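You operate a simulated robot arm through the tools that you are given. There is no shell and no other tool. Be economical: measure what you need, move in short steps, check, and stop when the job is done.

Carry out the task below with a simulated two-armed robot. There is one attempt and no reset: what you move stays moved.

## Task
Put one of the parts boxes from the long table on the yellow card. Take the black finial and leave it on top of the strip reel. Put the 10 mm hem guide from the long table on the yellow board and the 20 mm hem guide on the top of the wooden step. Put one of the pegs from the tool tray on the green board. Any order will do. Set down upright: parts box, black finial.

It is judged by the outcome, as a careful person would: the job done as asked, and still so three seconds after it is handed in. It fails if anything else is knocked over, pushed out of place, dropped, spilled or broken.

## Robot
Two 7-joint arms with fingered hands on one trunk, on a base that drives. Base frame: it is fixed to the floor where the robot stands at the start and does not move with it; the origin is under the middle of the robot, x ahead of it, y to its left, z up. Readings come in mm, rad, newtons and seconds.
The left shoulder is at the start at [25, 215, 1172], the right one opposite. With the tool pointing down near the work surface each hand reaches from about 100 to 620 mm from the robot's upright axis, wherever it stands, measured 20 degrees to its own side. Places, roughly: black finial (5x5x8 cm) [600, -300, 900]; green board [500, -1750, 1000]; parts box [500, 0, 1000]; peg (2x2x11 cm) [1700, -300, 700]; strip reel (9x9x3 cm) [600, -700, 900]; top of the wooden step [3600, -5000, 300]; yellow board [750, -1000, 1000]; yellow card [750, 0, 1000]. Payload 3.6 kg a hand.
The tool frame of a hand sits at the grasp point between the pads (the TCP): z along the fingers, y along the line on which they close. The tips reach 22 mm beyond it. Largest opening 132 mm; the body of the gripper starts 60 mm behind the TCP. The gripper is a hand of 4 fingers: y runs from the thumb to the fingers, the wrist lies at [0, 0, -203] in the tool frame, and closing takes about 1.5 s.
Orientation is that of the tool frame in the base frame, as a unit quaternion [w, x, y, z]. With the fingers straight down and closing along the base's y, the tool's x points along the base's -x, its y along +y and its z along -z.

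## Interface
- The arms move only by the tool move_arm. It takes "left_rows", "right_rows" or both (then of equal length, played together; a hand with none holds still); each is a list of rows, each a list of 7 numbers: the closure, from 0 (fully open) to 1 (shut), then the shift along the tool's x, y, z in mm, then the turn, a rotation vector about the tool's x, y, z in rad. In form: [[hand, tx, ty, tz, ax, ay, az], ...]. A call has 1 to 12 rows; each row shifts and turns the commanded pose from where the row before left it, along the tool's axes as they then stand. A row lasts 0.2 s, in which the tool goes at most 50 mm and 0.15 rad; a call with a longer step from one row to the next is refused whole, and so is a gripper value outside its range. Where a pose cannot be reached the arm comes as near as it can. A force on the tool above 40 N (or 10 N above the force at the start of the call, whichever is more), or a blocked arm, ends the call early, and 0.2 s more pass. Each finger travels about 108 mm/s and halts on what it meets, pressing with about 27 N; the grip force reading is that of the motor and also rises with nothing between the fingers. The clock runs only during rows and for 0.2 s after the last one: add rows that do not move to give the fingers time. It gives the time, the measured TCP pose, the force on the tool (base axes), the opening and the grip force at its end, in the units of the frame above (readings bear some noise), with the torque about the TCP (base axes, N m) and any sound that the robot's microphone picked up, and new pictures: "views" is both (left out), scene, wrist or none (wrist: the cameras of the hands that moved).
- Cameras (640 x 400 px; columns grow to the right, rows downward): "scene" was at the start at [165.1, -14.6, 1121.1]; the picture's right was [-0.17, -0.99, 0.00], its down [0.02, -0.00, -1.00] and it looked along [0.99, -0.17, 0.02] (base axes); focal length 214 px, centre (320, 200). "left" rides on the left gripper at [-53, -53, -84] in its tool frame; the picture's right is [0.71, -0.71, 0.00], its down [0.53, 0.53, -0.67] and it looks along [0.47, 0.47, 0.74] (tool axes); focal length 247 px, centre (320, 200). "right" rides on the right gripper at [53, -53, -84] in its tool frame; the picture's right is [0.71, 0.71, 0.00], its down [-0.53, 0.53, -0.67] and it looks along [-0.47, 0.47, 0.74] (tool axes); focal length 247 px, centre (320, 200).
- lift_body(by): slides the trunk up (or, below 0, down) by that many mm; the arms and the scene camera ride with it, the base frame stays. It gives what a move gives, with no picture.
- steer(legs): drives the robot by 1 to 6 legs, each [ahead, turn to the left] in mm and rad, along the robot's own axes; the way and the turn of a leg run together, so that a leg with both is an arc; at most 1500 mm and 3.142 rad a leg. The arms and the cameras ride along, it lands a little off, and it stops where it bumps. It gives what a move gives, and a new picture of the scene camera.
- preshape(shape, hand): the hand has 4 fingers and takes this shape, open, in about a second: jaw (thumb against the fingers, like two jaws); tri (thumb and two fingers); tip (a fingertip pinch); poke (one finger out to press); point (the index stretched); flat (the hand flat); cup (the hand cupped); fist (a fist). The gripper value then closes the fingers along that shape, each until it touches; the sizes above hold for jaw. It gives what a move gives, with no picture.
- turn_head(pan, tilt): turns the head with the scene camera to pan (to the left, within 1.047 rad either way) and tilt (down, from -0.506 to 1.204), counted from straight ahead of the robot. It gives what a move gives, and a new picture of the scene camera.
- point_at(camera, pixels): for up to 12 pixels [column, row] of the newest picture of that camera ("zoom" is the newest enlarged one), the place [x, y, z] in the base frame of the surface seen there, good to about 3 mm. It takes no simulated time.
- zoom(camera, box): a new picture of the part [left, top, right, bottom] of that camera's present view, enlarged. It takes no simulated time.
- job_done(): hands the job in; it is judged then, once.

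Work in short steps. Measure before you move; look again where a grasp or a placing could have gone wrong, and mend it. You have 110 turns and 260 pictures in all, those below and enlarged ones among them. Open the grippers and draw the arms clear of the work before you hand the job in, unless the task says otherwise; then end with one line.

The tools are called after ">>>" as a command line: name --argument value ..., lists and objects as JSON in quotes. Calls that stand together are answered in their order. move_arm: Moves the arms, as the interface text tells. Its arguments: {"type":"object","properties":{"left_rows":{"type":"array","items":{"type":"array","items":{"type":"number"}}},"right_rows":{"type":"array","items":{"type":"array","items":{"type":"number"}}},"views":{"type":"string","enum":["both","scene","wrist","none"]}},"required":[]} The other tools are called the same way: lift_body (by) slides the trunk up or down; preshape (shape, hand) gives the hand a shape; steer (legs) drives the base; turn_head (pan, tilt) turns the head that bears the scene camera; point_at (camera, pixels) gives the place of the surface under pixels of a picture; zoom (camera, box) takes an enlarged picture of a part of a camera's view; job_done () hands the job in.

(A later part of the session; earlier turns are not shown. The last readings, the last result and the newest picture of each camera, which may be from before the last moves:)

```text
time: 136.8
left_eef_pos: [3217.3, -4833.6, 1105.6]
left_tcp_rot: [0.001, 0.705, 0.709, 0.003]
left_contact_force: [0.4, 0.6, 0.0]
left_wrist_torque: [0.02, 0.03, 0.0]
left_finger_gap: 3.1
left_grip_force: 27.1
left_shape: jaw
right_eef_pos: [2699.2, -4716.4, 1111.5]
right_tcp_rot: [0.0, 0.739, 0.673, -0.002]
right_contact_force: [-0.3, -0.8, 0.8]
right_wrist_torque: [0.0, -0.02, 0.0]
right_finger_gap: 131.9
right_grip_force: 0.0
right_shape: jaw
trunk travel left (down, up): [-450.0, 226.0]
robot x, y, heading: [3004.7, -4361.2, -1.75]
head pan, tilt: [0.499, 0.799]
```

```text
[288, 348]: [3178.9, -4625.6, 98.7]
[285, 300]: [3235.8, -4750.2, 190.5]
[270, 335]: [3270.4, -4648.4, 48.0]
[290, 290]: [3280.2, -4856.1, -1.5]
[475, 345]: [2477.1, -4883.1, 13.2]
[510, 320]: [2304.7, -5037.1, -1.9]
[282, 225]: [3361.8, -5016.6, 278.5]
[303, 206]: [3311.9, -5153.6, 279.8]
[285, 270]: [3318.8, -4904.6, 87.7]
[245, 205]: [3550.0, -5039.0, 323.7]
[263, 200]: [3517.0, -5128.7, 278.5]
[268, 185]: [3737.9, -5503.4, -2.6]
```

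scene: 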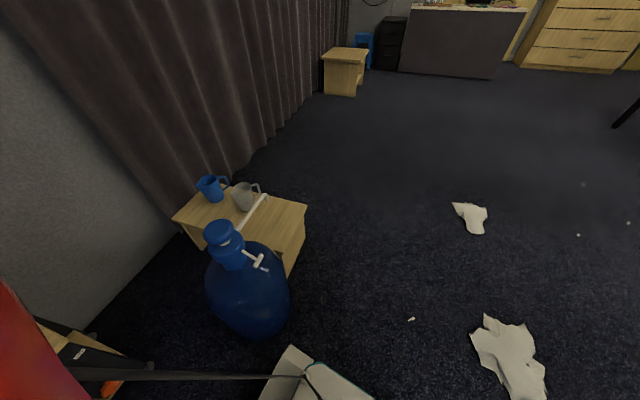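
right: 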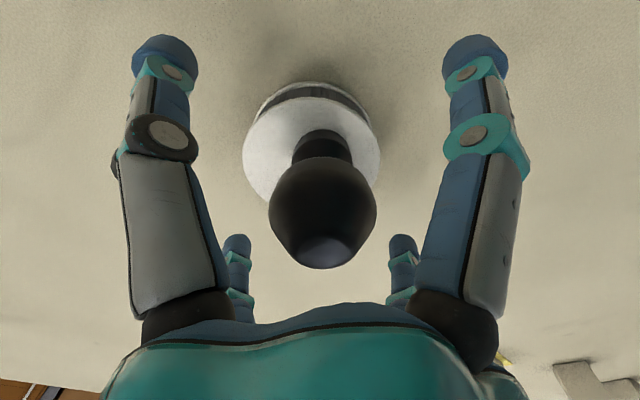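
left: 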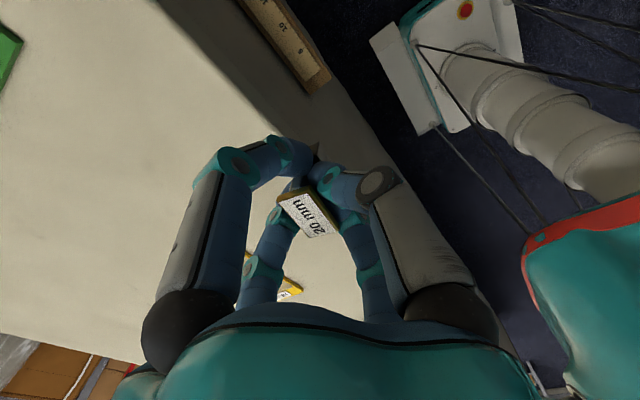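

Clearances look good (front-left foot at (3179,−4626), canister edge x≥3236). Drive 520 ahead.

>>> steer --legs '[[520, 0]]'

>>> turn_head --pan 1.0 --tilt 0.9

```text
time: 139.8
left_eef_pos: [3121.1, -5354.6, 1105.1]
left_tcp_rot: [0.001, 0.706, 0.708, 0.002]
left_contact_force: [-0.5, -0.5, -0.5]
left_wrist_torque: [0.0, 0.01, -0.01]
left_finger_gap: 3.3
left_grip_force: 26.8
left_shape: jaw
right_eef_pos: [2602.9, -5236.1, 1110.0]
right_tcp_rot: [0.0, 0.74, 0.672, -0.001]
right_contact_force: [0.8, 0.8, -0.1]
right_wrist_torque: [0.0, 0.04, -0.02]
right_finger_gap: 131.9
right_grip_force: 0.0
right_shape: jaw
trunk travel left (down, up): [-450.0, 226.0]
robot x, y, heading: [2909.1, -4877.9, -1.754]
head pan, tilt: [0.499, 0.799]
```

scene: 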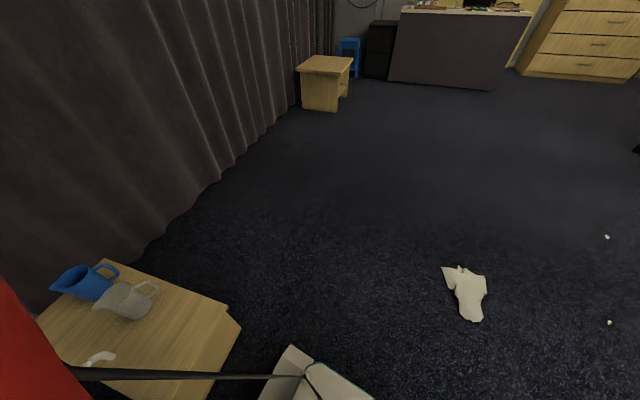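

```text
time: 140.7
left_eef_pos: [3120.9, -5353.9, 1106.6]
left_tcp_rot: [0.001, 0.705, 0.709, 0.002]
left_contact_force: [0.3, 0.0, -0.5]
left_wrist_torque: [-0.03, 0.0, 0.01]
left_finger_gap: 3.3
left_grip_force: 27.1
left_shape: jaw
right_eef_pos: [2602.6, -5235.0, 1111.2]
right_tcp_rot: [0.0, 0.741, 0.671, -0.001]
right_contact_force: [0.3, 0.3, 0.8]
right_wrist_torque: [0.02, -0.01, 0.02]
right_finger_gap: 131.9
right_grip_force: 0.1
right_shape: jaw
trunk travel left (down, up): [-450.0, 226.0]
robot x, y, heading: [2911.0, -4881.6, -1.753]
head pan, tilt: [1.0, 0.901]
```

scene: 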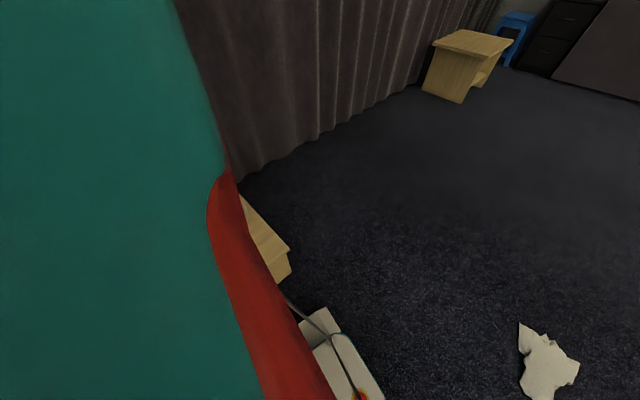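

The head view at pan 0.5 was better; turn back and measure the step top.

>>> turn_head --pan 0.6 --tilt 0.95

```text
time: 141.6
left_eef_pos: [3122.2, -5352.7, 1105.8]
left_tcp_rot: [0.002, 0.706, 0.708, 0.002]
left_contact_force: [-0.5, 0.9, -0.4]
left_wrist_torque: [0.0, -0.01, -0.01]
left_finger_gap: 3.0
left_grip_force: 26.9
left_shape: jaw
right_eef_pos: [2604.3, -5234.4, 1110.6]
right_tcp_rot: [-0.001, 0.741, 0.672, -0.001]
right_contact_force: [-0.1, -0.1, 0.3]
right_wrist_torque: [0.03, -0.02, 0.01]
right_finger_gap: 131.9
right_grip_force: 0.1
right_shape: jaw
trunk travel left (down, up): [-450.0, 226.0]
robot x, y, heading: [2909.3, -4877.0, -1.757]
head pan, tilt: [0.6, 0.949]
```

scene: 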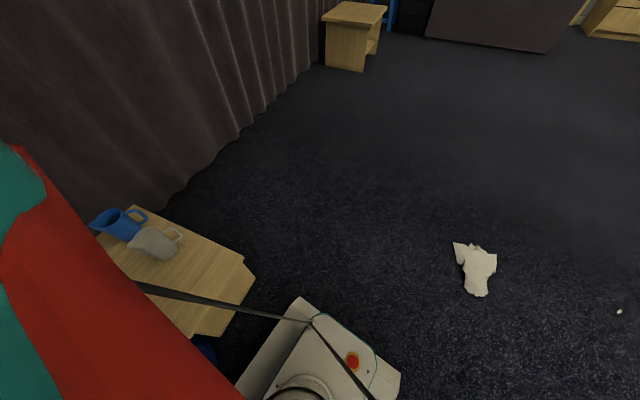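

>>> point_at --camera "scene" --pixels '[[242, 258], [215, 243], [190, 330], [205, 280], [155, 242], [180, 235], [220, 270], [140, 208], [180, 315]]'

>>> lift_body --by -250

```text
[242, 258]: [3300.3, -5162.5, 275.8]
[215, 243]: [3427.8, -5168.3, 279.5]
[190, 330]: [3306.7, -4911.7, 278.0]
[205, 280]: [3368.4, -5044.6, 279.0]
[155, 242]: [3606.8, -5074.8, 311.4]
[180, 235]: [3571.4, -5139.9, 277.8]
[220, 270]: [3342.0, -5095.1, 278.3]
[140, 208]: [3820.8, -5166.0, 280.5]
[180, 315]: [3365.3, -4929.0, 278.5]
```

```text
time: 144.2
left_eef_pos: [3120.8, -5352.6, 855.9]
left_tcp_rot: [0.001, 0.706, 0.708, 0.002]
left_contact_force: [-0.2, -0.3, -1.1]
left_wrist_torque: [-0.04, -0.01, -0.02]
left_finger_gap: 3.3
left_grip_force: 26.8
left_shape: jaw
right_eef_pos: [2603.8, -5235.1, 861.2]
right_tcp_rot: [0.002, 0.741, 0.672, -0.003]
right_contact_force: [0.1, 0.2, -0.1]
right_wrist_torque: [0.02, -0.02, 0.01]
right_finger_gap: 131.8
right_grip_force: 0.0
right_shape: jaw
trunk travel left (down, up): [-200.0, 476.0]
robot x, y, heading: [2907.2, -4876.9, -1.757]
head pan, tilt: [0.6, 0.949]
```

Step top z≈278, front edge x≈3300, right edge y≈−5165. Move the left hand above (3390,−5100).

>>> move_arm --left_rows '[[1, 31, 33, 0, 0, 0, 0], [1, 31, 33, 0, 0, 0, 0], [1, 31, 33, 0, 0, 0, 0], [1, 32, 34, 0, 0, 0, 0], [1, 32, 34, 0, 0, 0, 0], [1, 32, 34, 0, 0, 0, 0], [1, 32, 34, 0, 0, 0, 0], [1, 32, 34, 0, 0, 0, 0], [1, 0, 0, 45, 0, 0, 0], [1, 0, 0, 45, 0, 0, 0], [1, 0, 0, 45, 0, 0, 0]]'

```text
time: 146.6
left_eef_pos: [3344.1, -5167.5, 780.3]
left_tcp_rot: [0.0, 0.706, 0.708, 0.002]
left_contact_force: [0.0, -0.4, -0.3]
left_wrist_torque: [-0.01, 0.01, 0.01]
left_finger_gap: 3.1
left_grip_force: 26.7
left_shape: jaw
left hand out of reach, approached as far as the arm can: row 7, 8, 9, 10
right_eef_pos: [2603.5, -5235.4, 861.8]
right_tcp_rot: [-0.001, 0.741, 0.672, -0.001]
right_contact_force: [0.4, 0.4, -0.7]
right_wrist_torque: [-0.01, 0.01, 0.03]
right_finger_gap: 131.9
right_grip_force: 0.1
right_shape: jaw
trunk travel left (down, up): [-200.0, 476.0]
robot x, y, heading: [2910.9, -4880.0, -1.756]
head pan, tilt: [0.6, 0.949]
```

scene: 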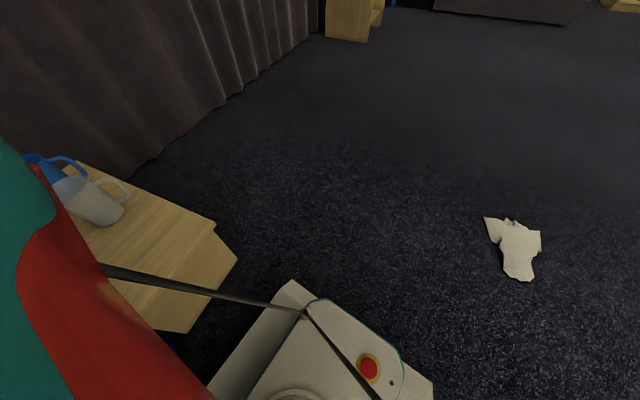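
left: 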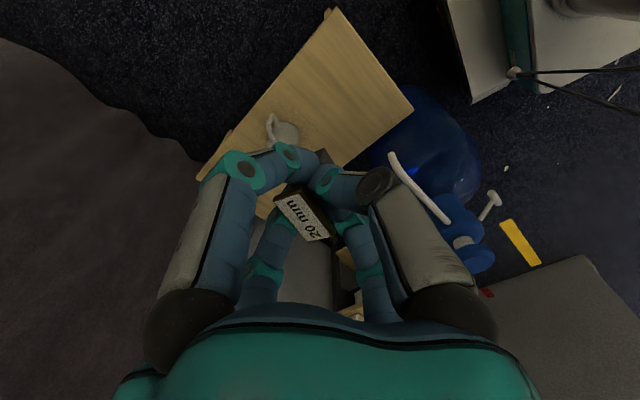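

Some rows were out of reach high up, the last was not. Hold still two rows to see where it settles.

>>> move_arm --left_rows '[[1, 0, 0, 0, 0, 0, 0], [1, 0, 0, 0, 0, 0, 0], [1, 0, 0, 0, 0, 0, 0]]' --views "none"

```text
time: 147.4
left_eef_pos: [3343.2, -5167.7, 781.7]
left_tcp_rot: [0.001, 0.705, 0.709, 0.002]
left_contact_force: [-0.3, 0.2, -0.3]
left_wrist_torque: [-0.02, 0.01, -0.02]
left_finger_gap: 3.2
left_grip_force: 27.0
left_shape: jaw
right_eef_pos: [2602.2, -5234.3, 862.4]
right_tcp_rot: [0.001, 0.741, 0.671, -0.001]
right_contact_force: [-0.1, 0.3, -0.1]
right_wrist_torque: [0.02, 0.0, 0.01]
right_finger_gap: 132.2
right_grip_force: 0.0
right_shape: jaw
trunk travel left (down, up): [-200.0, 476.0]
robot x, y, heading: [2908.5, -4878.2, -1.756]
head pan, tilt: [0.6, 0.949]
```

It seems the arm needs more "ahead" distance; reverse the base 70 mm so the hand comes over the target.

>>> steer --legs '[[-70, 0]]'

>>> move_arm --left_rows '[[1, 0, 0, 45, 0, 0, 0], [1, 0, 0, 45, 0, 0, 0], [1, 0, 0, 45, 0, 0, 0], [1, 0, 0, 45, 0, 0, 0], [1, 0, 0, 45, 0, 0, 0]]'

```text
time: 148.4
left_eef_pos: [3356.6, -5099.3, 782.2]
left_tcp_rot: [0.001, 0.706, 0.709, 0.003]
left_contact_force: [0.6, 0.5, -0.7]
left_wrist_torque: [-0.01, 0.02, 0.02]
left_finger_gap: 2.9
left_grip_force: 27.2
left_shape: jaw
right_eef_pos: [2616.2, -5166.2, 861.8]
right_tcp_rot: [0.001, 0.741, 0.672, -0.002]
right_contact_force: [0.7, -0.3, 0.8]
right_wrist_torque: [0.0, 0.04, 0.0]
right_finger_gap: 132.1
right_grip_force: 0.1
right_shape: jaw
trunk travel left (down, up): [-200.0, 476.0]
robot x, y, heading: [2922.0, -4810.0, -1.756]
head pan, tilt: [0.6, 0.949]
```

scene: 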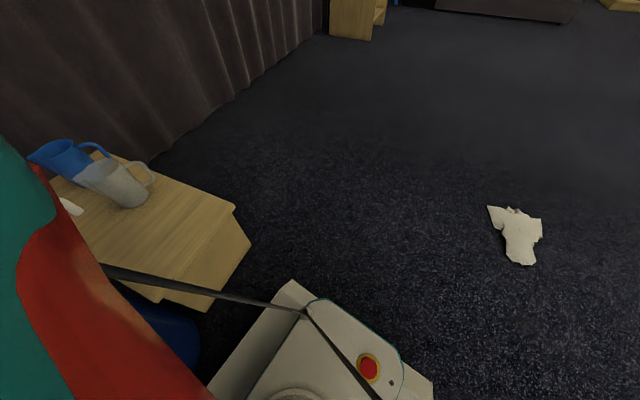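

```text
time: 149.6
left_eef_pos: [3356.6, -5100.3, 556.8]
left_tcp_rot: [0.0, 0.706, 0.708, 0.002]
left_contact_force: [0.4, -0.3, -0.9]
left_wrist_torque: [-0.02, -0.03, 0.0]
left_finger_gap: 2.8
left_grip_force: 26.5
left_shape: jaw
right_eef_pos: [2616.0, -5165.6, 861.4]
right_tcp_rot: [0.0, 0.741, 0.672, -0.001]
right_contact_force: [-0.1, -0.1, 0.6]
right_wrist_torque: [-0.04, 0.01, -0.04]
right_finger_gap: 131.8
right_grip_force: 0.1
right_shape: jaw
trunk travel left (down, up): [-200.0, 476.0]
robot x, y, heading: [2925.5, -4808.4, -1.753]
head pan, tilt: [0.6, 0.949]
```

scene: 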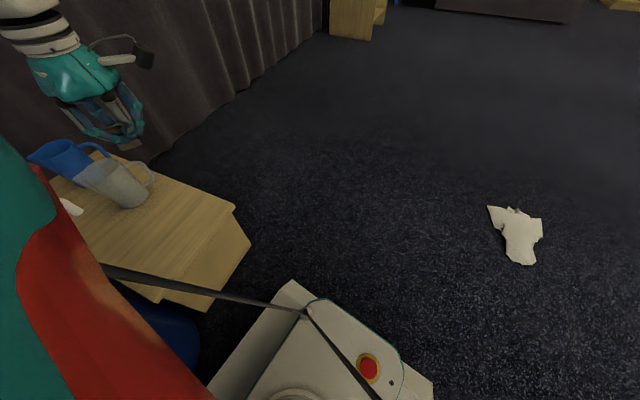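
left: 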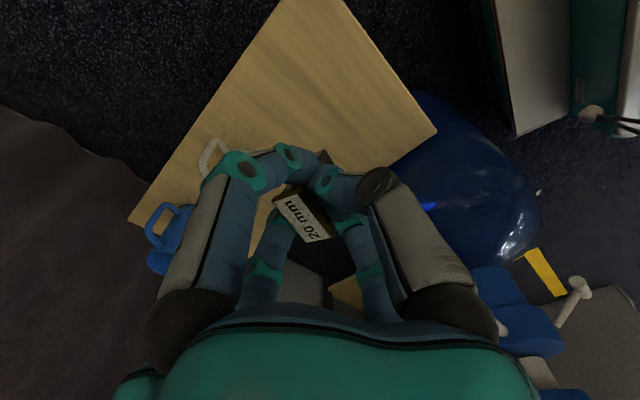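

>>> point_at --camera "left" --pixels '[[432, 130], [345, 60], [340, 5], [270, 110], [330, 130], [225, 150], [350, 180], [210, 160]]'

>>> move_arm --left_rows '[[1, 0, 20, 40, 0, 0, 0], [1, 0, 0, 45, 0, 0, 0], [1, 0, 0, 45, 0, 0, 0], [1, 0, 0, 45, 0, 0, 0], [1, 0, 0, 30, 0, 0, 0]]'

```text
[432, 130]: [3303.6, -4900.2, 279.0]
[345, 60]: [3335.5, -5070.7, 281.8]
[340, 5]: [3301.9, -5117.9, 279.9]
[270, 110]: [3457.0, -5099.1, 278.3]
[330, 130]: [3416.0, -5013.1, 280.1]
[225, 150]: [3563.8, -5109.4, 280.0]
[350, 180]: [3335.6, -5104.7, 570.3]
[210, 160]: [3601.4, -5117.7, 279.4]
```

```text
time: 150.8
left_eef_pos: [3376.7, -5099.7, 352.4]
left_tcp_rot: [0.001, 0.705, 0.709, 0.002]
left_contact_force: [-0.8, 0.2, -0.2]
left_wrist_torque: [-0.04, 0.01, -0.04]
left_finger_gap: 2.9
left_grip_force: 27.6
left_shape: jaw
right_eef_pos: [2615.2, -5166.5, 862.2]
right_tcp_rot: [0.001, 0.741, 0.672, -0.001]
right_contact_force: [-0.8, -0.3, -0.2]
right_wrist_torque: [-0.02, -0.01, -0.02]
right_finger_gap: 131.9
right_grip_force: 0.2
right_shape: jaw
trunk travel left (down, up): [-200.0, 476.0]
robot x, y, heading: [2922.6, -4811.0, -1.759]
head pan, tilt: [0.6, 0.949]
```

scene: 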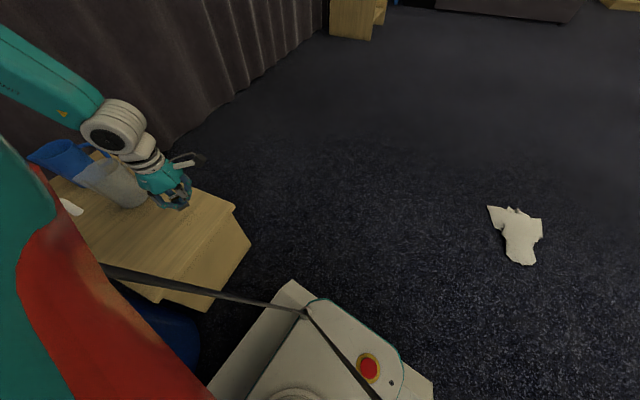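
left: 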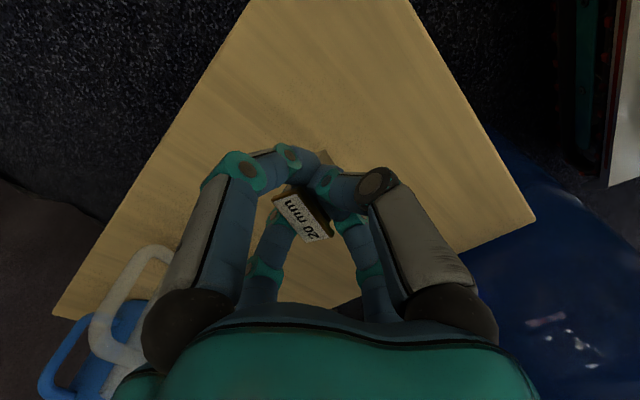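

Lower the last ~36 mm onto the step.

>>> move_arm --left_rows '[[1, 0, 0, 25, 0, 0, 0], [1, 0, 0, 8, 0, 0, 0], [1, 0, 0, 2, 0, 0, 0], [1, 0, 0, 1, 0, 0, 0]]' --views "none"

```text
time: 151.8
left_eef_pos: [3378.9, -5097.7, 317.2]
left_tcp_rot: [0.001, 0.706, 0.708, 0.002]
left_contact_force: [-1.9, 1.9, 13.9]
left_wrist_torque: [-0.04, -0.08, 0.05]
left_finger_gap: 2.9
left_grip_force: 26.5
left_shape: jaw
right_eef_pos: [2615.8, -5166.3, 861.0]
right_tcp_rot: [0.002, 0.741, 0.672, -0.001]
right_contact_force: [-0.1, -0.6, -0.9]
right_wrist_torque: [0.01, 0.02, -0.03]
right_finger_gap: 132.1
right_grip_force: 0.1
right_shape: jaw
trunk travel left (down, up): [-200.0, 476.0]
robot x, y, heading: [2921.0, -4805.7, -1.755]
head pan, tilt: [0.6, 0.949]
```

Contact (14 N). Ease up 1.5 mm and open.

>>> move_arm --left_rows '[[1, 0, 0, -1.5, 0, 0, 0], [0.95, 0, 0, 0, 0, 0, 0], [0.9, 0, 0, 0, 0, 0, 0], [0.8, 0, 0, 0, 0, 0, 0], [0.65, 0, 0, 0, 0, 0, 0], [0.5, 0, 0, 0, 0, 0, 0], [0.35, 0, 0, 0, 0, 0, 0], [0.2, 0, 0, 0, 0, 0, 0], [0, 0, 0, 0, 0, 0, 0], [0, 0, 0, 0, 0, 0, 0]]' --views "wrist"

```text
time: 154.0
left_eef_pos: [3377.6, -5098.6, 317.6]
left_tcp_rot: [0.0, 0.705, 0.709, 0.003]
left_contact_force: [-0.2, 0.6, 0.0]
left_wrist_torque: [-0.02, 0.01, 0.02]
left_finger_gap: 131.9
left_grip_force: 0.0
left_shape: jaw
right_eef_pos: [2615.6, -5165.1, 861.4]
right_tcp_rot: [-0.001, 0.741, 0.672, -0.001]
right_contact_force: [-0.2, -0.2, 0.9]
right_wrist_torque: [0.0, -0.02, 0.02]
right_finger_gap: 132.1
right_grip_force: 0.0
right_shape: jaw
trunk travel left (down, up): [-200.0, 476.0]
robot x, y, heading: [2922.4, -4807.2, -1.757]
head pan, tilt: [0.6, 0.949]
```

left: 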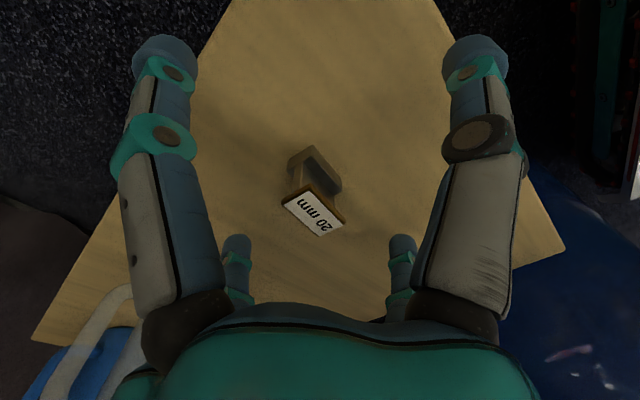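

Guide stands on the step. Rise straight up, then pull the arm in.

>>> move_arm --left_rows '[[0, 0, 0, -30, 0, 0, 0], [0, 0, 0, -45, 0, 0, 0], [0, 0, 0, -45, 0, 0, 0], [0, 0, 0, -45, 0, 0, 0], [0, 0, 0, -45, 0, 0, 0], [0, 0, 0, -45, 0, 0, 0], [0, 0, 0, -45, 0, 0, 0], [0, 0, 0, -45, 0, 0, 0], [0, 0, 0, -45, 0, 0, 0], [0, 0, 0, -45, 0, 0, 0], [0, -30, -38, 0, 0, 0, 0], [0, -30, -38, 0, 0, 0, 0]]' --views "scene"

>>> move_arm --left_rows '[[0, -30, -38, 0, 0, 0, 0], [0, -30, -38, 0, 0, 0, 0], [0, -30, -38, 0, 0, 0, 0], [0, -30, -38, 0, 0, 0, 0]]' --views "wrist"

>>> lift_body --by 250

```text
time: 156.6
left_eef_pos: [3302.0, -5160.4, 751.1]
left_tcp_rot: [0.001, 0.706, 0.708, 0.003]
left_contact_force: [0.6, 0.6, 0.1]
left_wrist_torque: [0.01, -0.01, 0.02]
left_finger_gap: 131.9
left_grip_force: 0.0
left_shape: jaw
right_eef_pos: [2615.4, -5165.8, 861.7]
right_tcp_rot: [-0.001, 0.741, 0.672, -0.001]
right_contact_force: [0.3, 0.6, 0.6]
right_wrist_torque: [0.0, 0.0, 0.04]
right_finger_gap: 131.7
right_grip_force: 0.0
right_shape: jaw
trunk travel left (down, up): [-200.0, 476.0]
robot x, y, heading: [2924.4, -4808.3, -1.752]
head pan, tilt: [0.6, 0.949]
```

scene: 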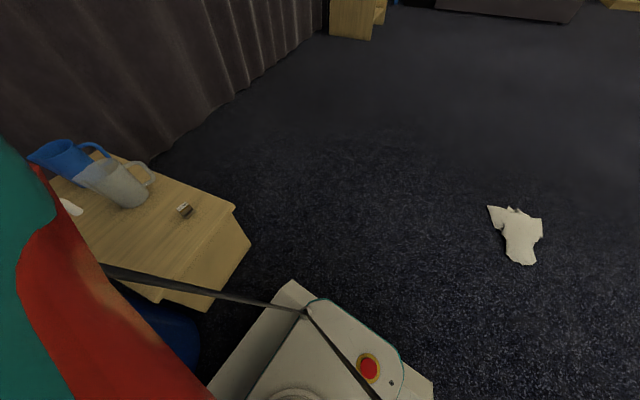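

```text
time: 157.6
left_eef_pos: [3149.3, -5280.8, 750.8]
left_tcp_rot: [0.001, 0.705, 0.709, 0.003]
left_contact_force: [-1.0, -0.9, -0.5]
left_wrist_torque: [0.01, 0.02, -0.01]
left_finger_gap: 131.9
left_grip_force: 0.0
left_shape: jaw
right_eef_pos: [2616.2, -5166.1, 861.2]
right_tcp_rot: [-0.001, 0.741, 0.671, -0.002]
right_contact_force: [0.2, 0.2, -0.3]
right_wrist_torque: [0.01, 0.01, 0.03]
right_finger_gap: 131.8
right_grip_force: 0.0
right_shape: jaw
trunk travel left (down, up): [-200.0, 476.0]
robot x, y, heading: [2924.5, -4810.1, -1.757]
head pan, tilt: [0.6, 0.949]
```

left: 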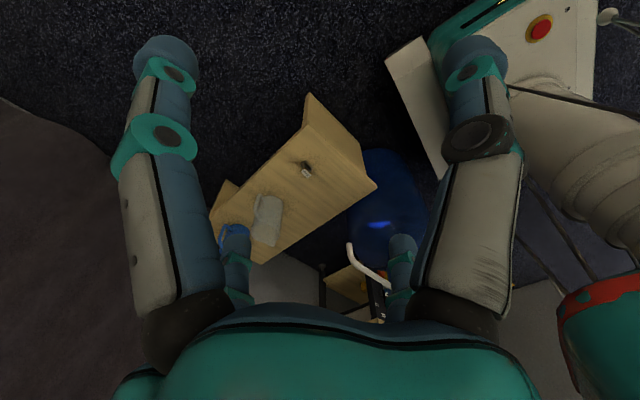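

```text
time: 160.2
left_eef_pos: [3149.2, -5280.5, 1000.4]
left_tcp_rot: [0.0, 0.706, 0.708, 0.003]
left_contact_force: [0.7, -0.6, 0.0]
left_wrist_torque: [-0.02, 0.03, -0.03]
left_finger_gap: 131.7
left_grip_force: 0.1
left_shape: jaw
right_eef_pos: [2615.7, -5165.8, 1112.0]
right_tcp_rot: [0.0, 0.741, 0.672, -0.001]
right_contact_force: [-0.3, 1.0, 0.6]
right_wrist_torque: [0.0, -0.01, -0.02]
right_finger_gap: 132.0
right_grip_force: 0.0
right_shape: jaw
trunk travel left (down, up): [-450.0, 226.0]
robot x, y, heading: [2921.6, -4806.7, -1.756]
head pan, tilt: [0.6, 0.949]
```

The 20 mm guide stands on the step. Next the pegs; I need a safe way out, so look around for floor obstacles.

>>> turn_head --pan -0.5 --tilt 0.35

>>> turn_head --pan -1.04 --tilt 0.35

```text
time: 161.5
left_eef_pos: [3148.6, -5280.8, 1001.7]
left_tcp_rot: [0.0, 0.705, 0.709, 0.002]
left_contact_force: [-0.1, -1.1, 0.4]
left_wrist_torque: [-0.01, 0.01, 0.02]
left_finger_gap: 131.9
left_grip_force: 0.1
left_shape: jaw
right_eef_pos: [2616.0, -5166.4, 1112.2]
right_tcp_rot: [0.001, 0.741, 0.672, -0.001]
right_contact_force: [-0.1, -0.3, -0.3]
right_wrist_torque: [-0.01, 0.01, 0.02]
right_finger_gap: 131.9
right_grip_force: 0.1
right_shape: jaw
trunk travel left (down, up): [-450.0, 226.0]
robot x, y, heading: [2922.5, -4809.8, -1.755]
head pan, tilt: [-0.499, 0.351]
```

scene: 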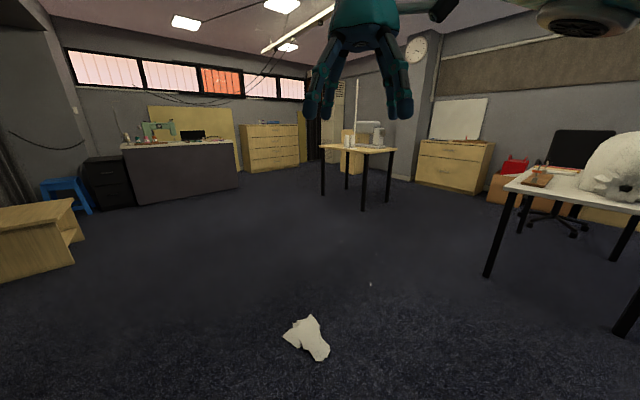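

```text
time: 162.5
left_eef_pos: [3149.4, -5279.5, 1001.2]
left_tcp_rot: [0.0, 0.705, 0.709, 0.002]
left_contact_force: [-1.0, 0.1, -0.6]
left_wrist_torque: [0.0, -0.01, 0.02]
left_finger_gap: 132.0
left_grip_force: 0.0
left_shape: jaw
right_eef_pos: [2614.7, -5166.1, 1111.1]
right_tcp_rot: [0.0, 0.741, 0.672, -0.001]
right_contact_force: [0.4, -0.8, -0.2]
right_wrist_torque: [0.02, 0.05, 0.02]
right_finger_gap: 132.0
right_grip_force: 0.1
right_shape: jaw
trunk travel left (down, up): [-450.0, 226.0]
robot x, y, heading: [2923.7, -4807.0, -1.754]
head pan, tilt: [-1.04, 0.351]
```

scene: 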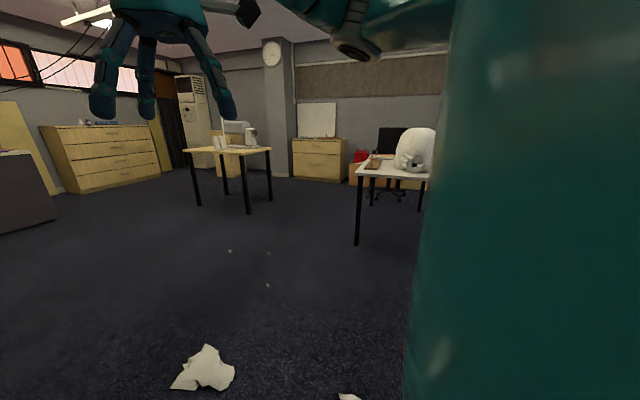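

>>> point_at --camera "scene" --pixels '[[205, 345], [180, 388], [235, 375], [205, 387], [350, 396], [248, 210], [198, 203], [357, 242], [270, 198], [268, 285]]'

```text
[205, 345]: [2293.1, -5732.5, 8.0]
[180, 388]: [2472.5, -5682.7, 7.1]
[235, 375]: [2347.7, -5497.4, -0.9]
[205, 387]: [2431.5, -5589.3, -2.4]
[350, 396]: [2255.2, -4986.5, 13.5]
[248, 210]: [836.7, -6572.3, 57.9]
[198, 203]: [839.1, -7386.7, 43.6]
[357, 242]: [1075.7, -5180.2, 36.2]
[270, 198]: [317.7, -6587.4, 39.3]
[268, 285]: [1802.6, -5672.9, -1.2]
```

Route: south past rag 2 (y<−5735), then west to x≈1670, then north. Execute first part.

>>> steer --legs '[[1370, 0], [0, -1.387], [1000, 0], [0, -1.571]]'

```text
time: 171.6
left_eef_pos: [2392.3, -6558.5, 1000.9]
left_tcp_rot: [0.002, 0.964, 0.266, 0.003]
left_contact_force: [-0.2, 0.0, -0.4]
left_wrist_torque: [0.02, -0.01, -0.02]
left_finger_gap: 131.9
left_grip_force: 0.0
left_shape: jaw
right_eef_pos: [2216.4, -6042.0, 1112.0]
right_tcp_rot: [0.0, 0.976, 0.219, -0.001]
right_contact_force: [-0.2, 0.2, -0.3]
right_wrist_torque: [0.02, -0.01, 0.0]
right_finger_gap: 132.0
right_grip_force: 0.0
right_shape: jaw
trunk travel left (down, up): [-450.0, 226.0]
robot x, y, heading: [2702.2, -6167.0, -2.824]
head pan, tilt: [-1.04, 0.351]
stopped in leg 2: the robot was blocked; the commanded pose is now the measured one
```

scene: 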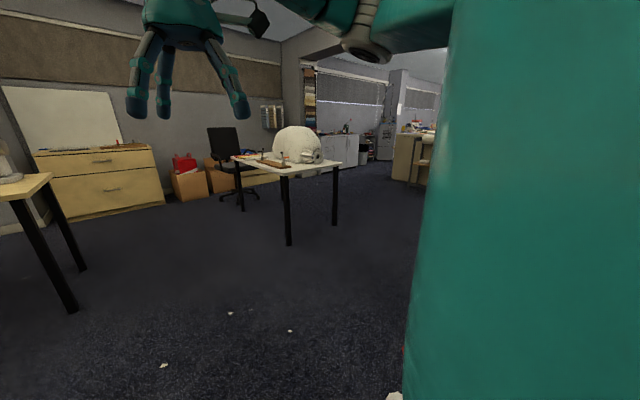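

Every in-place turn stalls after ≈1.05 rad, so it's a turn limit rather than an obstacle. Use smaller turns.

>>> steer --legs '[[0, -0.317], [1030, 0], [0, -0.79], [0, -0.78]]'

```text
time: 181.0
left_eef_pos: [1210.9, -5963.0, 1002.6]
left_tcp_rot: [0.004, 0.921, -0.389, 0.0]
left_contact_force: [-0.2, -0.3, -0.9]
left_wrist_torque: [-0.03, 0.01, 0.02]
left_finger_gap: 131.9
left_grip_force: 0.0
left_shape: jaw
right_eef_pos: [1672.7, -5674.7, 1112.2]
right_tcp_rot: [0.0, 0.901, -0.433, -0.001]
right_contact_force: [0.2, -0.8, -0.6]
right_wrist_torque: [-0.02, 0.0, 0.0]
right_finger_gap: 132.1
right_grip_force: 0.0
right_shape: jaw
trunk travel left (down, up): [-450.0, 226.0]
robot x, y, heading: [1628.3, -6197.3, 2.091]
head pan, tilt: [-1.04, 0.351]
stopped in leg 4: the robot was blocked; the commanded pose is now the measured one
```

scene: 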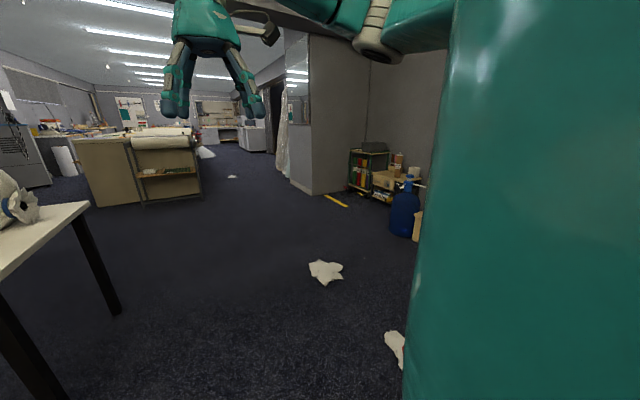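

Same limit. Finish the turn and drive north to y≈−3250.

>>> steer --legs '[[0, -0.52], [1500, 0], [1400, 0]]'

>>> turn_head --pan 0 --tilt 0.2

```text
time: 196.2
left_eef_pos: [1423.7, -2931.8, 1002.4]
left_tcp_rot: [0.003, 0.783, -0.622, 0.0]
left_contact_force: [-0.8, 0.5, 0.1]
left_wrist_torque: [-0.01, 0.05, 0.06]
left_finger_gap: 132.1
left_grip_force: 0.0
left_shape: jaw
right_eef_pos: [1971.0, -2925.1, 1113.5]
right_tcp_rot: [-0.003, 0.751, -0.66, -0.001]
right_contact_force: [0.4, -0.5, -0.5]
right_wrist_torque: [0.0, -0.03, -0.01]
right_finger_gap: 132.0
right_grip_force: 0.0
right_shape: jaw
trunk travel left (down, up): [-450.0, 226.0]
robot x, y, heading: [1660.5, -3349.2, 1.546]
head pan, tilt: [-1.04, 0.351]
```

scene: 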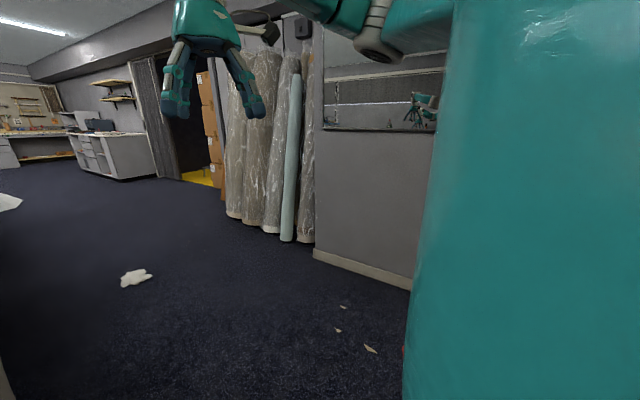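

```text
time: 197.5
left_eef_pos: [1424.0, -2932.7, 1002.1]
left_tcp_rot: [0.003, 0.783, -0.622, 0.0]
left_contact_force: [0.1, -0.3, -0.4]
left_wrist_torque: [-0.02, 0.01, -0.02]
left_finger_gap: 132.0
left_grip_force: 0.0
left_shape: jaw
right_eef_pos: [1970.4, -2926.1, 1114.2]
right_tcp_rot: [-0.001, 0.751, -0.66, 0.0]
right_contact_force: [0.3, -0.7, -0.8]
right_wrist_torque: [0.02, -0.02, -0.03]
right_finger_gap: 132.2
right_grip_force: 0.1
right_shape: jaw
trunk travel left (down, up): [-450.0, 226.0]
robot x, y, heading: [1653.5, -3348.4, 1.547]
head pan, tilt: [0.0, 0.201]
```

scene: 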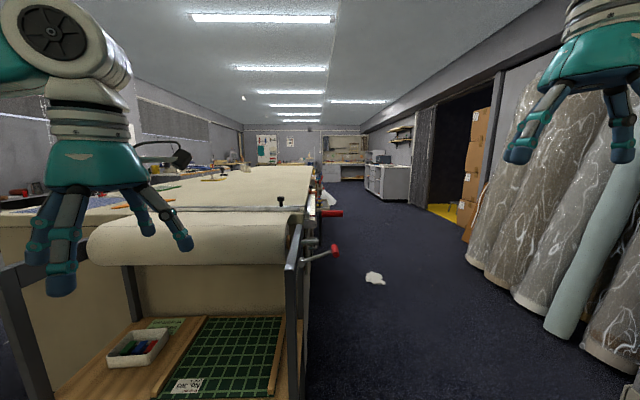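

I see the aisle on the far side. Zoom for the tool tray hung on the table's far side.

>>> zoom --camera "scene" --box '[270, 130, 430, 290]'

>>> point_at --camera "scene" --pixels '[[335, 248], [342, 213], [310, 240], [326, 200], [374, 278], [300, 250], [490, 262], [545, 320], [395, 200]]'

```text
2.50 times, centred on (350, 210) of scene
```

zoom: 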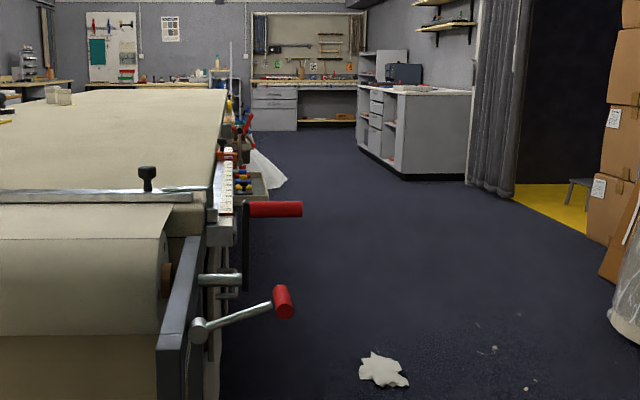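

```text
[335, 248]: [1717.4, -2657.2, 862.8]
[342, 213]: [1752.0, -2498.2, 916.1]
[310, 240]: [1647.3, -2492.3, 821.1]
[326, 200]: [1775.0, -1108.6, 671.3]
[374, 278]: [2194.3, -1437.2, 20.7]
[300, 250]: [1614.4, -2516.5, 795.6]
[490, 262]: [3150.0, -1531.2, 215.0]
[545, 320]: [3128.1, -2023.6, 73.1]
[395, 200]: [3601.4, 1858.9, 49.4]
```

Pegs appear in a tray on the far side near (1775,−1110,671). Check the right side for a safe lane.

>>> turn_head --pan -0.7 --tilt 0.4

```text
time: 198.6
left_eef_pos: [1423.1, -2932.8, 1003.0]
left_tcp_rot: [0.004, 0.783, -0.622, 0.0]
left_contact_force: [0.0, 0.3, -0.7]
left_wrist_torque: [-0.03, -0.01, 0.0]
left_finger_gap: 132.0
left_grip_force: 0.0
left_shape: jaw
right_eef_pos: [1970.4, -2926.3, 1113.8]
right_tcp_rot: [-0.001, 0.751, -0.66, -0.001]
right_contact_force: [-0.9, -0.8, 0.3]
right_wrist_torque: [-0.01, 0.03, -0.03]
right_finger_gap: 132.1
right_grip_force: 0.1
right_shape: jaw
trunk travel left (down, up): [-450.0, 226.0]
robot x, y, heading: [1662.1, -3347.1, 1.549]
head pan, tilt: [-0.7, 0.4]
```

scene: 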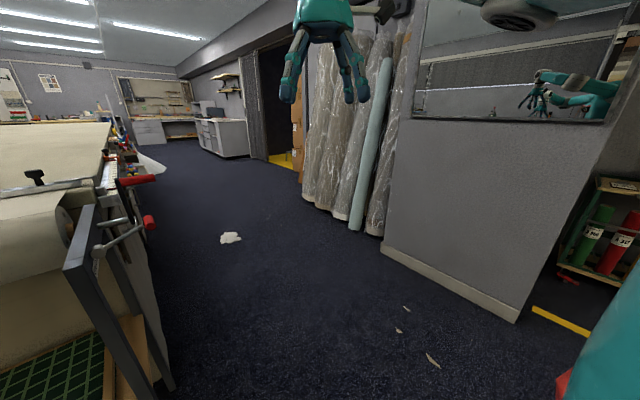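

>>> point_at --camera "scene" --pixels '[[382, 252], [515, 320], [372, 235], [230, 238], [220, 236], [241, 238], [230, 243], [310, 200], [130, 135], [150, 160]]'

>>> zoom --camera "scene" --box '[80, 90, 240, 190]'

```text
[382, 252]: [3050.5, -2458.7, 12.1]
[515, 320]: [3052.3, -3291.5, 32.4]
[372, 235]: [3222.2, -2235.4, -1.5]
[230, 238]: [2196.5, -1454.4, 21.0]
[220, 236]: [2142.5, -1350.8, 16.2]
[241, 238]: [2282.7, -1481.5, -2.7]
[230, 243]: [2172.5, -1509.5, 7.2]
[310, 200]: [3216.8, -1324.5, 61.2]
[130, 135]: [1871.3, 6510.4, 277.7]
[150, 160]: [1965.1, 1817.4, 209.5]
```

```text
4.00 times, centred on (160, 140) of scene
```

zoom: 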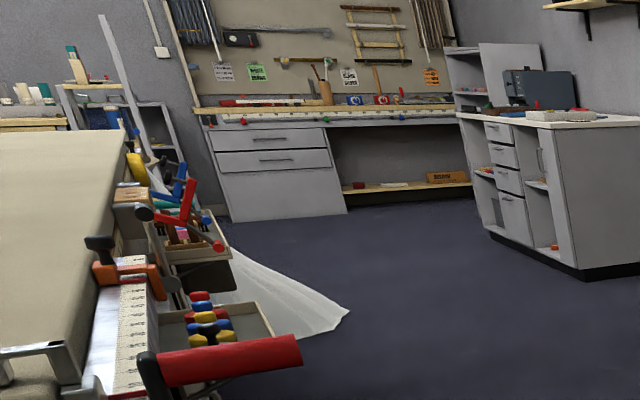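

Lane x≈2550 is clear (partition x≥3050; rag x 2140–2285). Drive there and north to y≈−1700.

>>> steer --legs '[[0, -0.69], [1400, 0], [0, 0.71], [500, 0]]'

>>> turn_head --pan 0.7 --tilt 0.4

```text
time: 206.1
left_eef_pos: [2535.3, -1934.9, 1002.9]
left_tcp_rot: [0.0, -0.525, 0.851, -0.001]
left_contact_force: [0.4, 1.0, 0.1]
left_wrist_torque: [-0.01, -0.01, 0.03]
left_finger_gap: 132.0
left_grip_force: 0.1
left_shape: jaw
right_eef_pos: [2965.7, -2284.3, 1118.1]
right_tcp_rot: [0.005, -0.473, 0.881, -0.006]
right_contact_force: [0.0, 0.2, 0.1]
right_wrist_torque: [-0.01, 0.0, 0.01]
right_finger_gap: 131.7
right_grip_force: 0.0
right_shape: jaw
trunk travel left (down, up): [-450.0, 226.0]
robot x, y, heading: [2461.2, -2405.6, 0.871]
head pan, tilt: [-0.7, 0.4]
stopped in leg 2: the robot was blocked; the commanded pose is now the measured one
```

scene: 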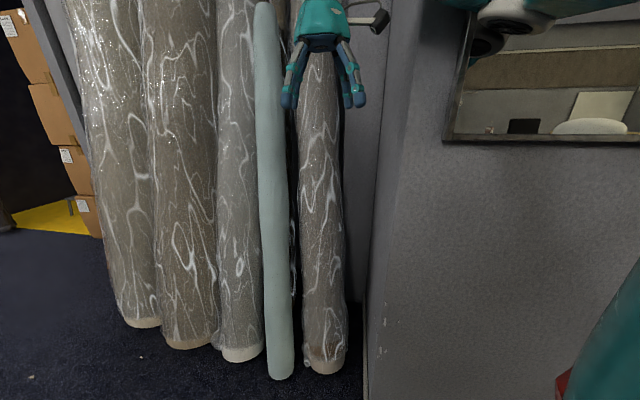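

```text
time: 207.7
left_eef_pos: [2533.1, -1936.6, 1003.8]
left_tcp_rot: [0.001, -0.527, 0.85, -0.001]
left_contact_force: [0.1, 0.0, -0.3]
left_wrist_torque: [-0.03, 0.01, 0.0]
left_finger_gap: 132.3
left_grip_force: 0.1
left_shape: jaw
right_eef_pos: [2962.5, -2284.2, 1116.6]
right_tcp_rot: [0.005, -0.477, 0.879, -0.005]
right_contact_force: [-0.2, 0.7, -0.3]
right_wrist_torque: [0.0, 0.02, 0.01]
right_finger_gap: 132.1
right_grip_force: 0.0
right_shape: jaw
trunk travel left (down, up): [-450.0, 226.0]
robot x, y, heading: [2461.3, -2408.4, 0.876]
head pan, tilt: [0.7, 0.4]
```

scene: 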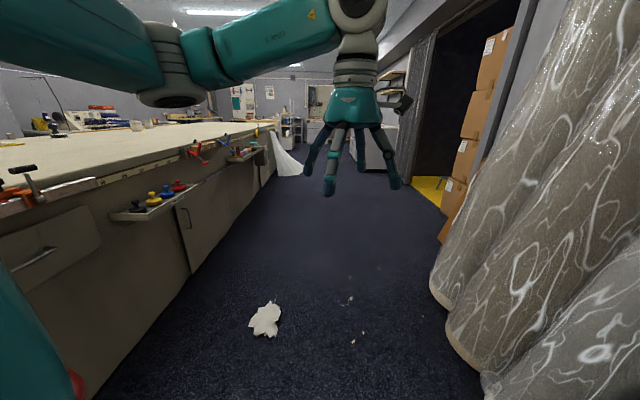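

The right hand met the partition wall. Back off 150 and turn left to run parallel.

>>> steer --legs '[[-150, 0], [0, 0.69]]'

>>> turn_head --pan 0.4 --tilt 0.35

```text
time: 210.9
left_eef_pos: [2122.1, -2104.8, 999.2]
left_tcp_rot: [0.007, 0.786, -0.618, 0.003]
left_contact_force: [-0.9, -0.1, -0.4]
left_wrist_torque: [0.02, -0.04, 0.02]
left_finger_gap: 131.8
left_grip_force: 0.1
left_shape: jaw
right_eef_pos: [2672.8, -2090.2, 1109.0]
right_tcp_rot: [0.002, 0.751, -0.661, 0.005]
right_contact_force: [-0.2, 0.0, 0.2]
right_wrist_torque: [-0.02, -0.01, -0.01]
right_finger_gap: 132.2
right_grip_force: 0.1
right_shape: jaw
trunk travel left (down, up): [-450.0, 226.0]
robot x, y, heading: [2399.5, -2522.6, 1.567]
head pan, tilt: [0.7, 0.4]
```

scene: 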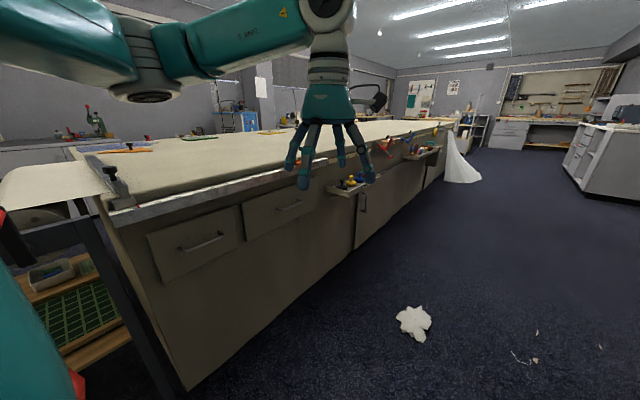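

```text
time: 211.7
left_eef_pos: [2123.8, -2105.5, 999.4]
left_tcp_rot: [0.007, 0.785, -0.619, 0.002]
left_contact_force: [1.0, -0.3, -0.3]
left_wrist_torque: [0.01, 0.02, -0.01]
left_finger_gap: 131.9
left_grip_force: 0.0
left_shape: jaw
right_eef_pos: [2674.0, -2093.3, 1109.1]
right_tcp_rot: [0.0, 0.75, -0.662, 0.004]
right_contact_force: [-0.1, -0.6, -0.6]
right_wrist_torque: [0.02, 0.01, -0.02]
right_finger_gap: 132.0
right_grip_force: 0.1
right_shape: jaw
trunk travel left (down, up): [-450.0, 226.0]
robot x, y, heading: [2395.3, -2526.8, 1.568]
head pan, tilt: [0.4, 0.351]
```

scene: 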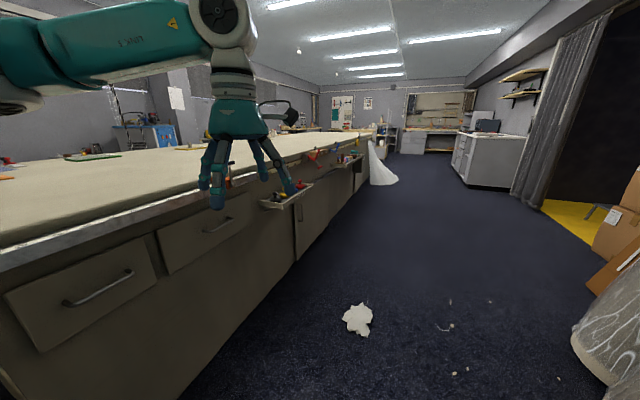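

Swing right round the rag (x≈2540), go north and come back left toward the trays.

>>> steer --legs '[[300, -0.48], [300, 0.48], [650, 0], [300, 0.65], [300, -0.65]]'

>>> turn_head --pan 0.9 --tilt 0.6

```text
time: 222.1
left_eef_pos: [2043.2, -316.7, 1000.7]
left_tcp_rot: [0.006, 0.793, -0.61, 0.002]
left_contact_force: [0.4, 0.8, 1.2]
left_wrist_torque: [-0.02, 0.01, -0.03]
left_finger_gap: 132.1
left_grip_force: 0.1
left_shape: jaw
right_eef_pos: [2595.1, -292.7, 1109.1]
right_tcp_rot: [0.002, 0.758, -0.652, 0.005]
right_contact_force: [0.9, -0.2, 0.5]
right_wrist_torque: [0.02, 0.03, 0.03]
right_finger_gap: 131.8
right_grip_force: 0.1
right_shape: jaw
trunk travel left (down, up): [-450.0, 226.0]
robot x, y, heading: [2314.5, -735.9, 1.594]
head pan, tilt: [0.4, 0.351]
```

scene: 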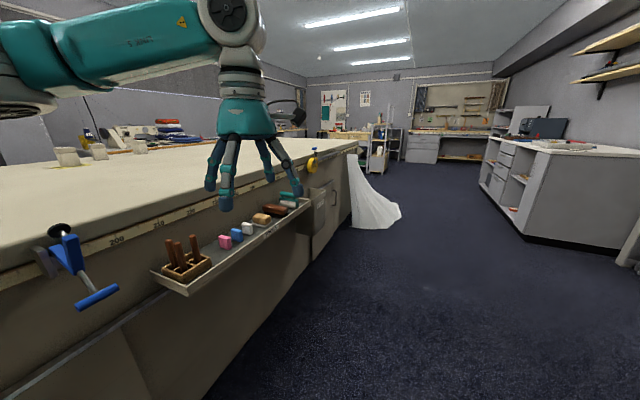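

```text
time: 223.0
left_eef_pos: [2043.4, -319.7, 1000.7]
left_tcp_rot: [0.007, 0.793, -0.609, 0.001]
left_contact_force: [1.0, -0.6, 0.4]
left_wrist_torque: [-0.05, 0.0, -0.02]
left_finger_gap: 131.9
left_grip_force: 0.0
left_shape: jaw
right_eef_pos: [2593.2, -293.4, 1110.9]
right_tcp_rot: [0.002, 0.758, -0.653, 0.004]
right_contact_force: [0.3, -0.3, 0.0]
right_wrist_torque: [0.0, 0.03, 0.02]
right_finger_gap: 131.7
right_grip_force: 0.0
right_shape: jaw
trunk travel left (down, up): [-450.0, 226.0]
robot x, y, heading: [2310.1, -735.3, 1.598]
head pan, tilt: [0.901, 0.6]
```

scene: 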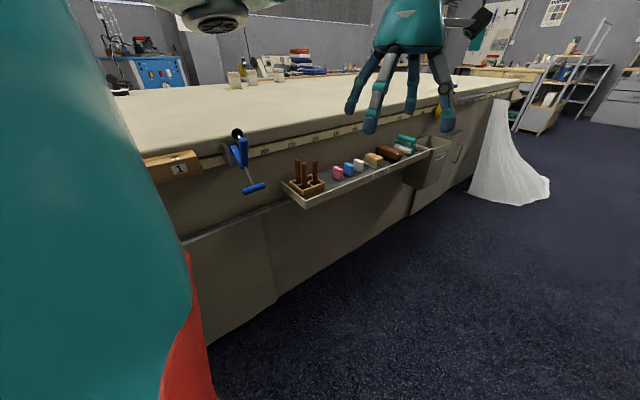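

Brown pegs stand in a wooden block in the tool tray at (305,178). Zoom and measure.

>>> zoom --camera "scene" --box '[270, 145, 366, 215]'

>>> point_at --camera "zoom" --pixels '[[185, 105], [228, 115], [300, 115], [190, 150], [180, 215], [130, 250], [255, 240], [340, 250], [265, 290], [120, 275], [440, 165], [240, 330]]'

```text
5.71 times, centred on (318, 180) of scene
```

zoom: 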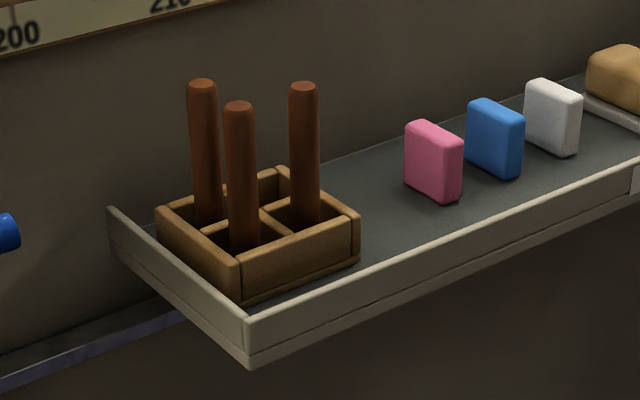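

```text
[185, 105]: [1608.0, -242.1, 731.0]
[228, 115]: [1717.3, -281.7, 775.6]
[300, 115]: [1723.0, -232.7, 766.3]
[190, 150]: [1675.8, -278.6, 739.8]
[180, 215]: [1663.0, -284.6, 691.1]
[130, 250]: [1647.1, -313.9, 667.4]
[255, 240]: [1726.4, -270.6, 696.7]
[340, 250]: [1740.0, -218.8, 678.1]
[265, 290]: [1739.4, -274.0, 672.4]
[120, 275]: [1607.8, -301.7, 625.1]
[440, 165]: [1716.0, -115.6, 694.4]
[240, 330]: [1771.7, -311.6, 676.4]
```

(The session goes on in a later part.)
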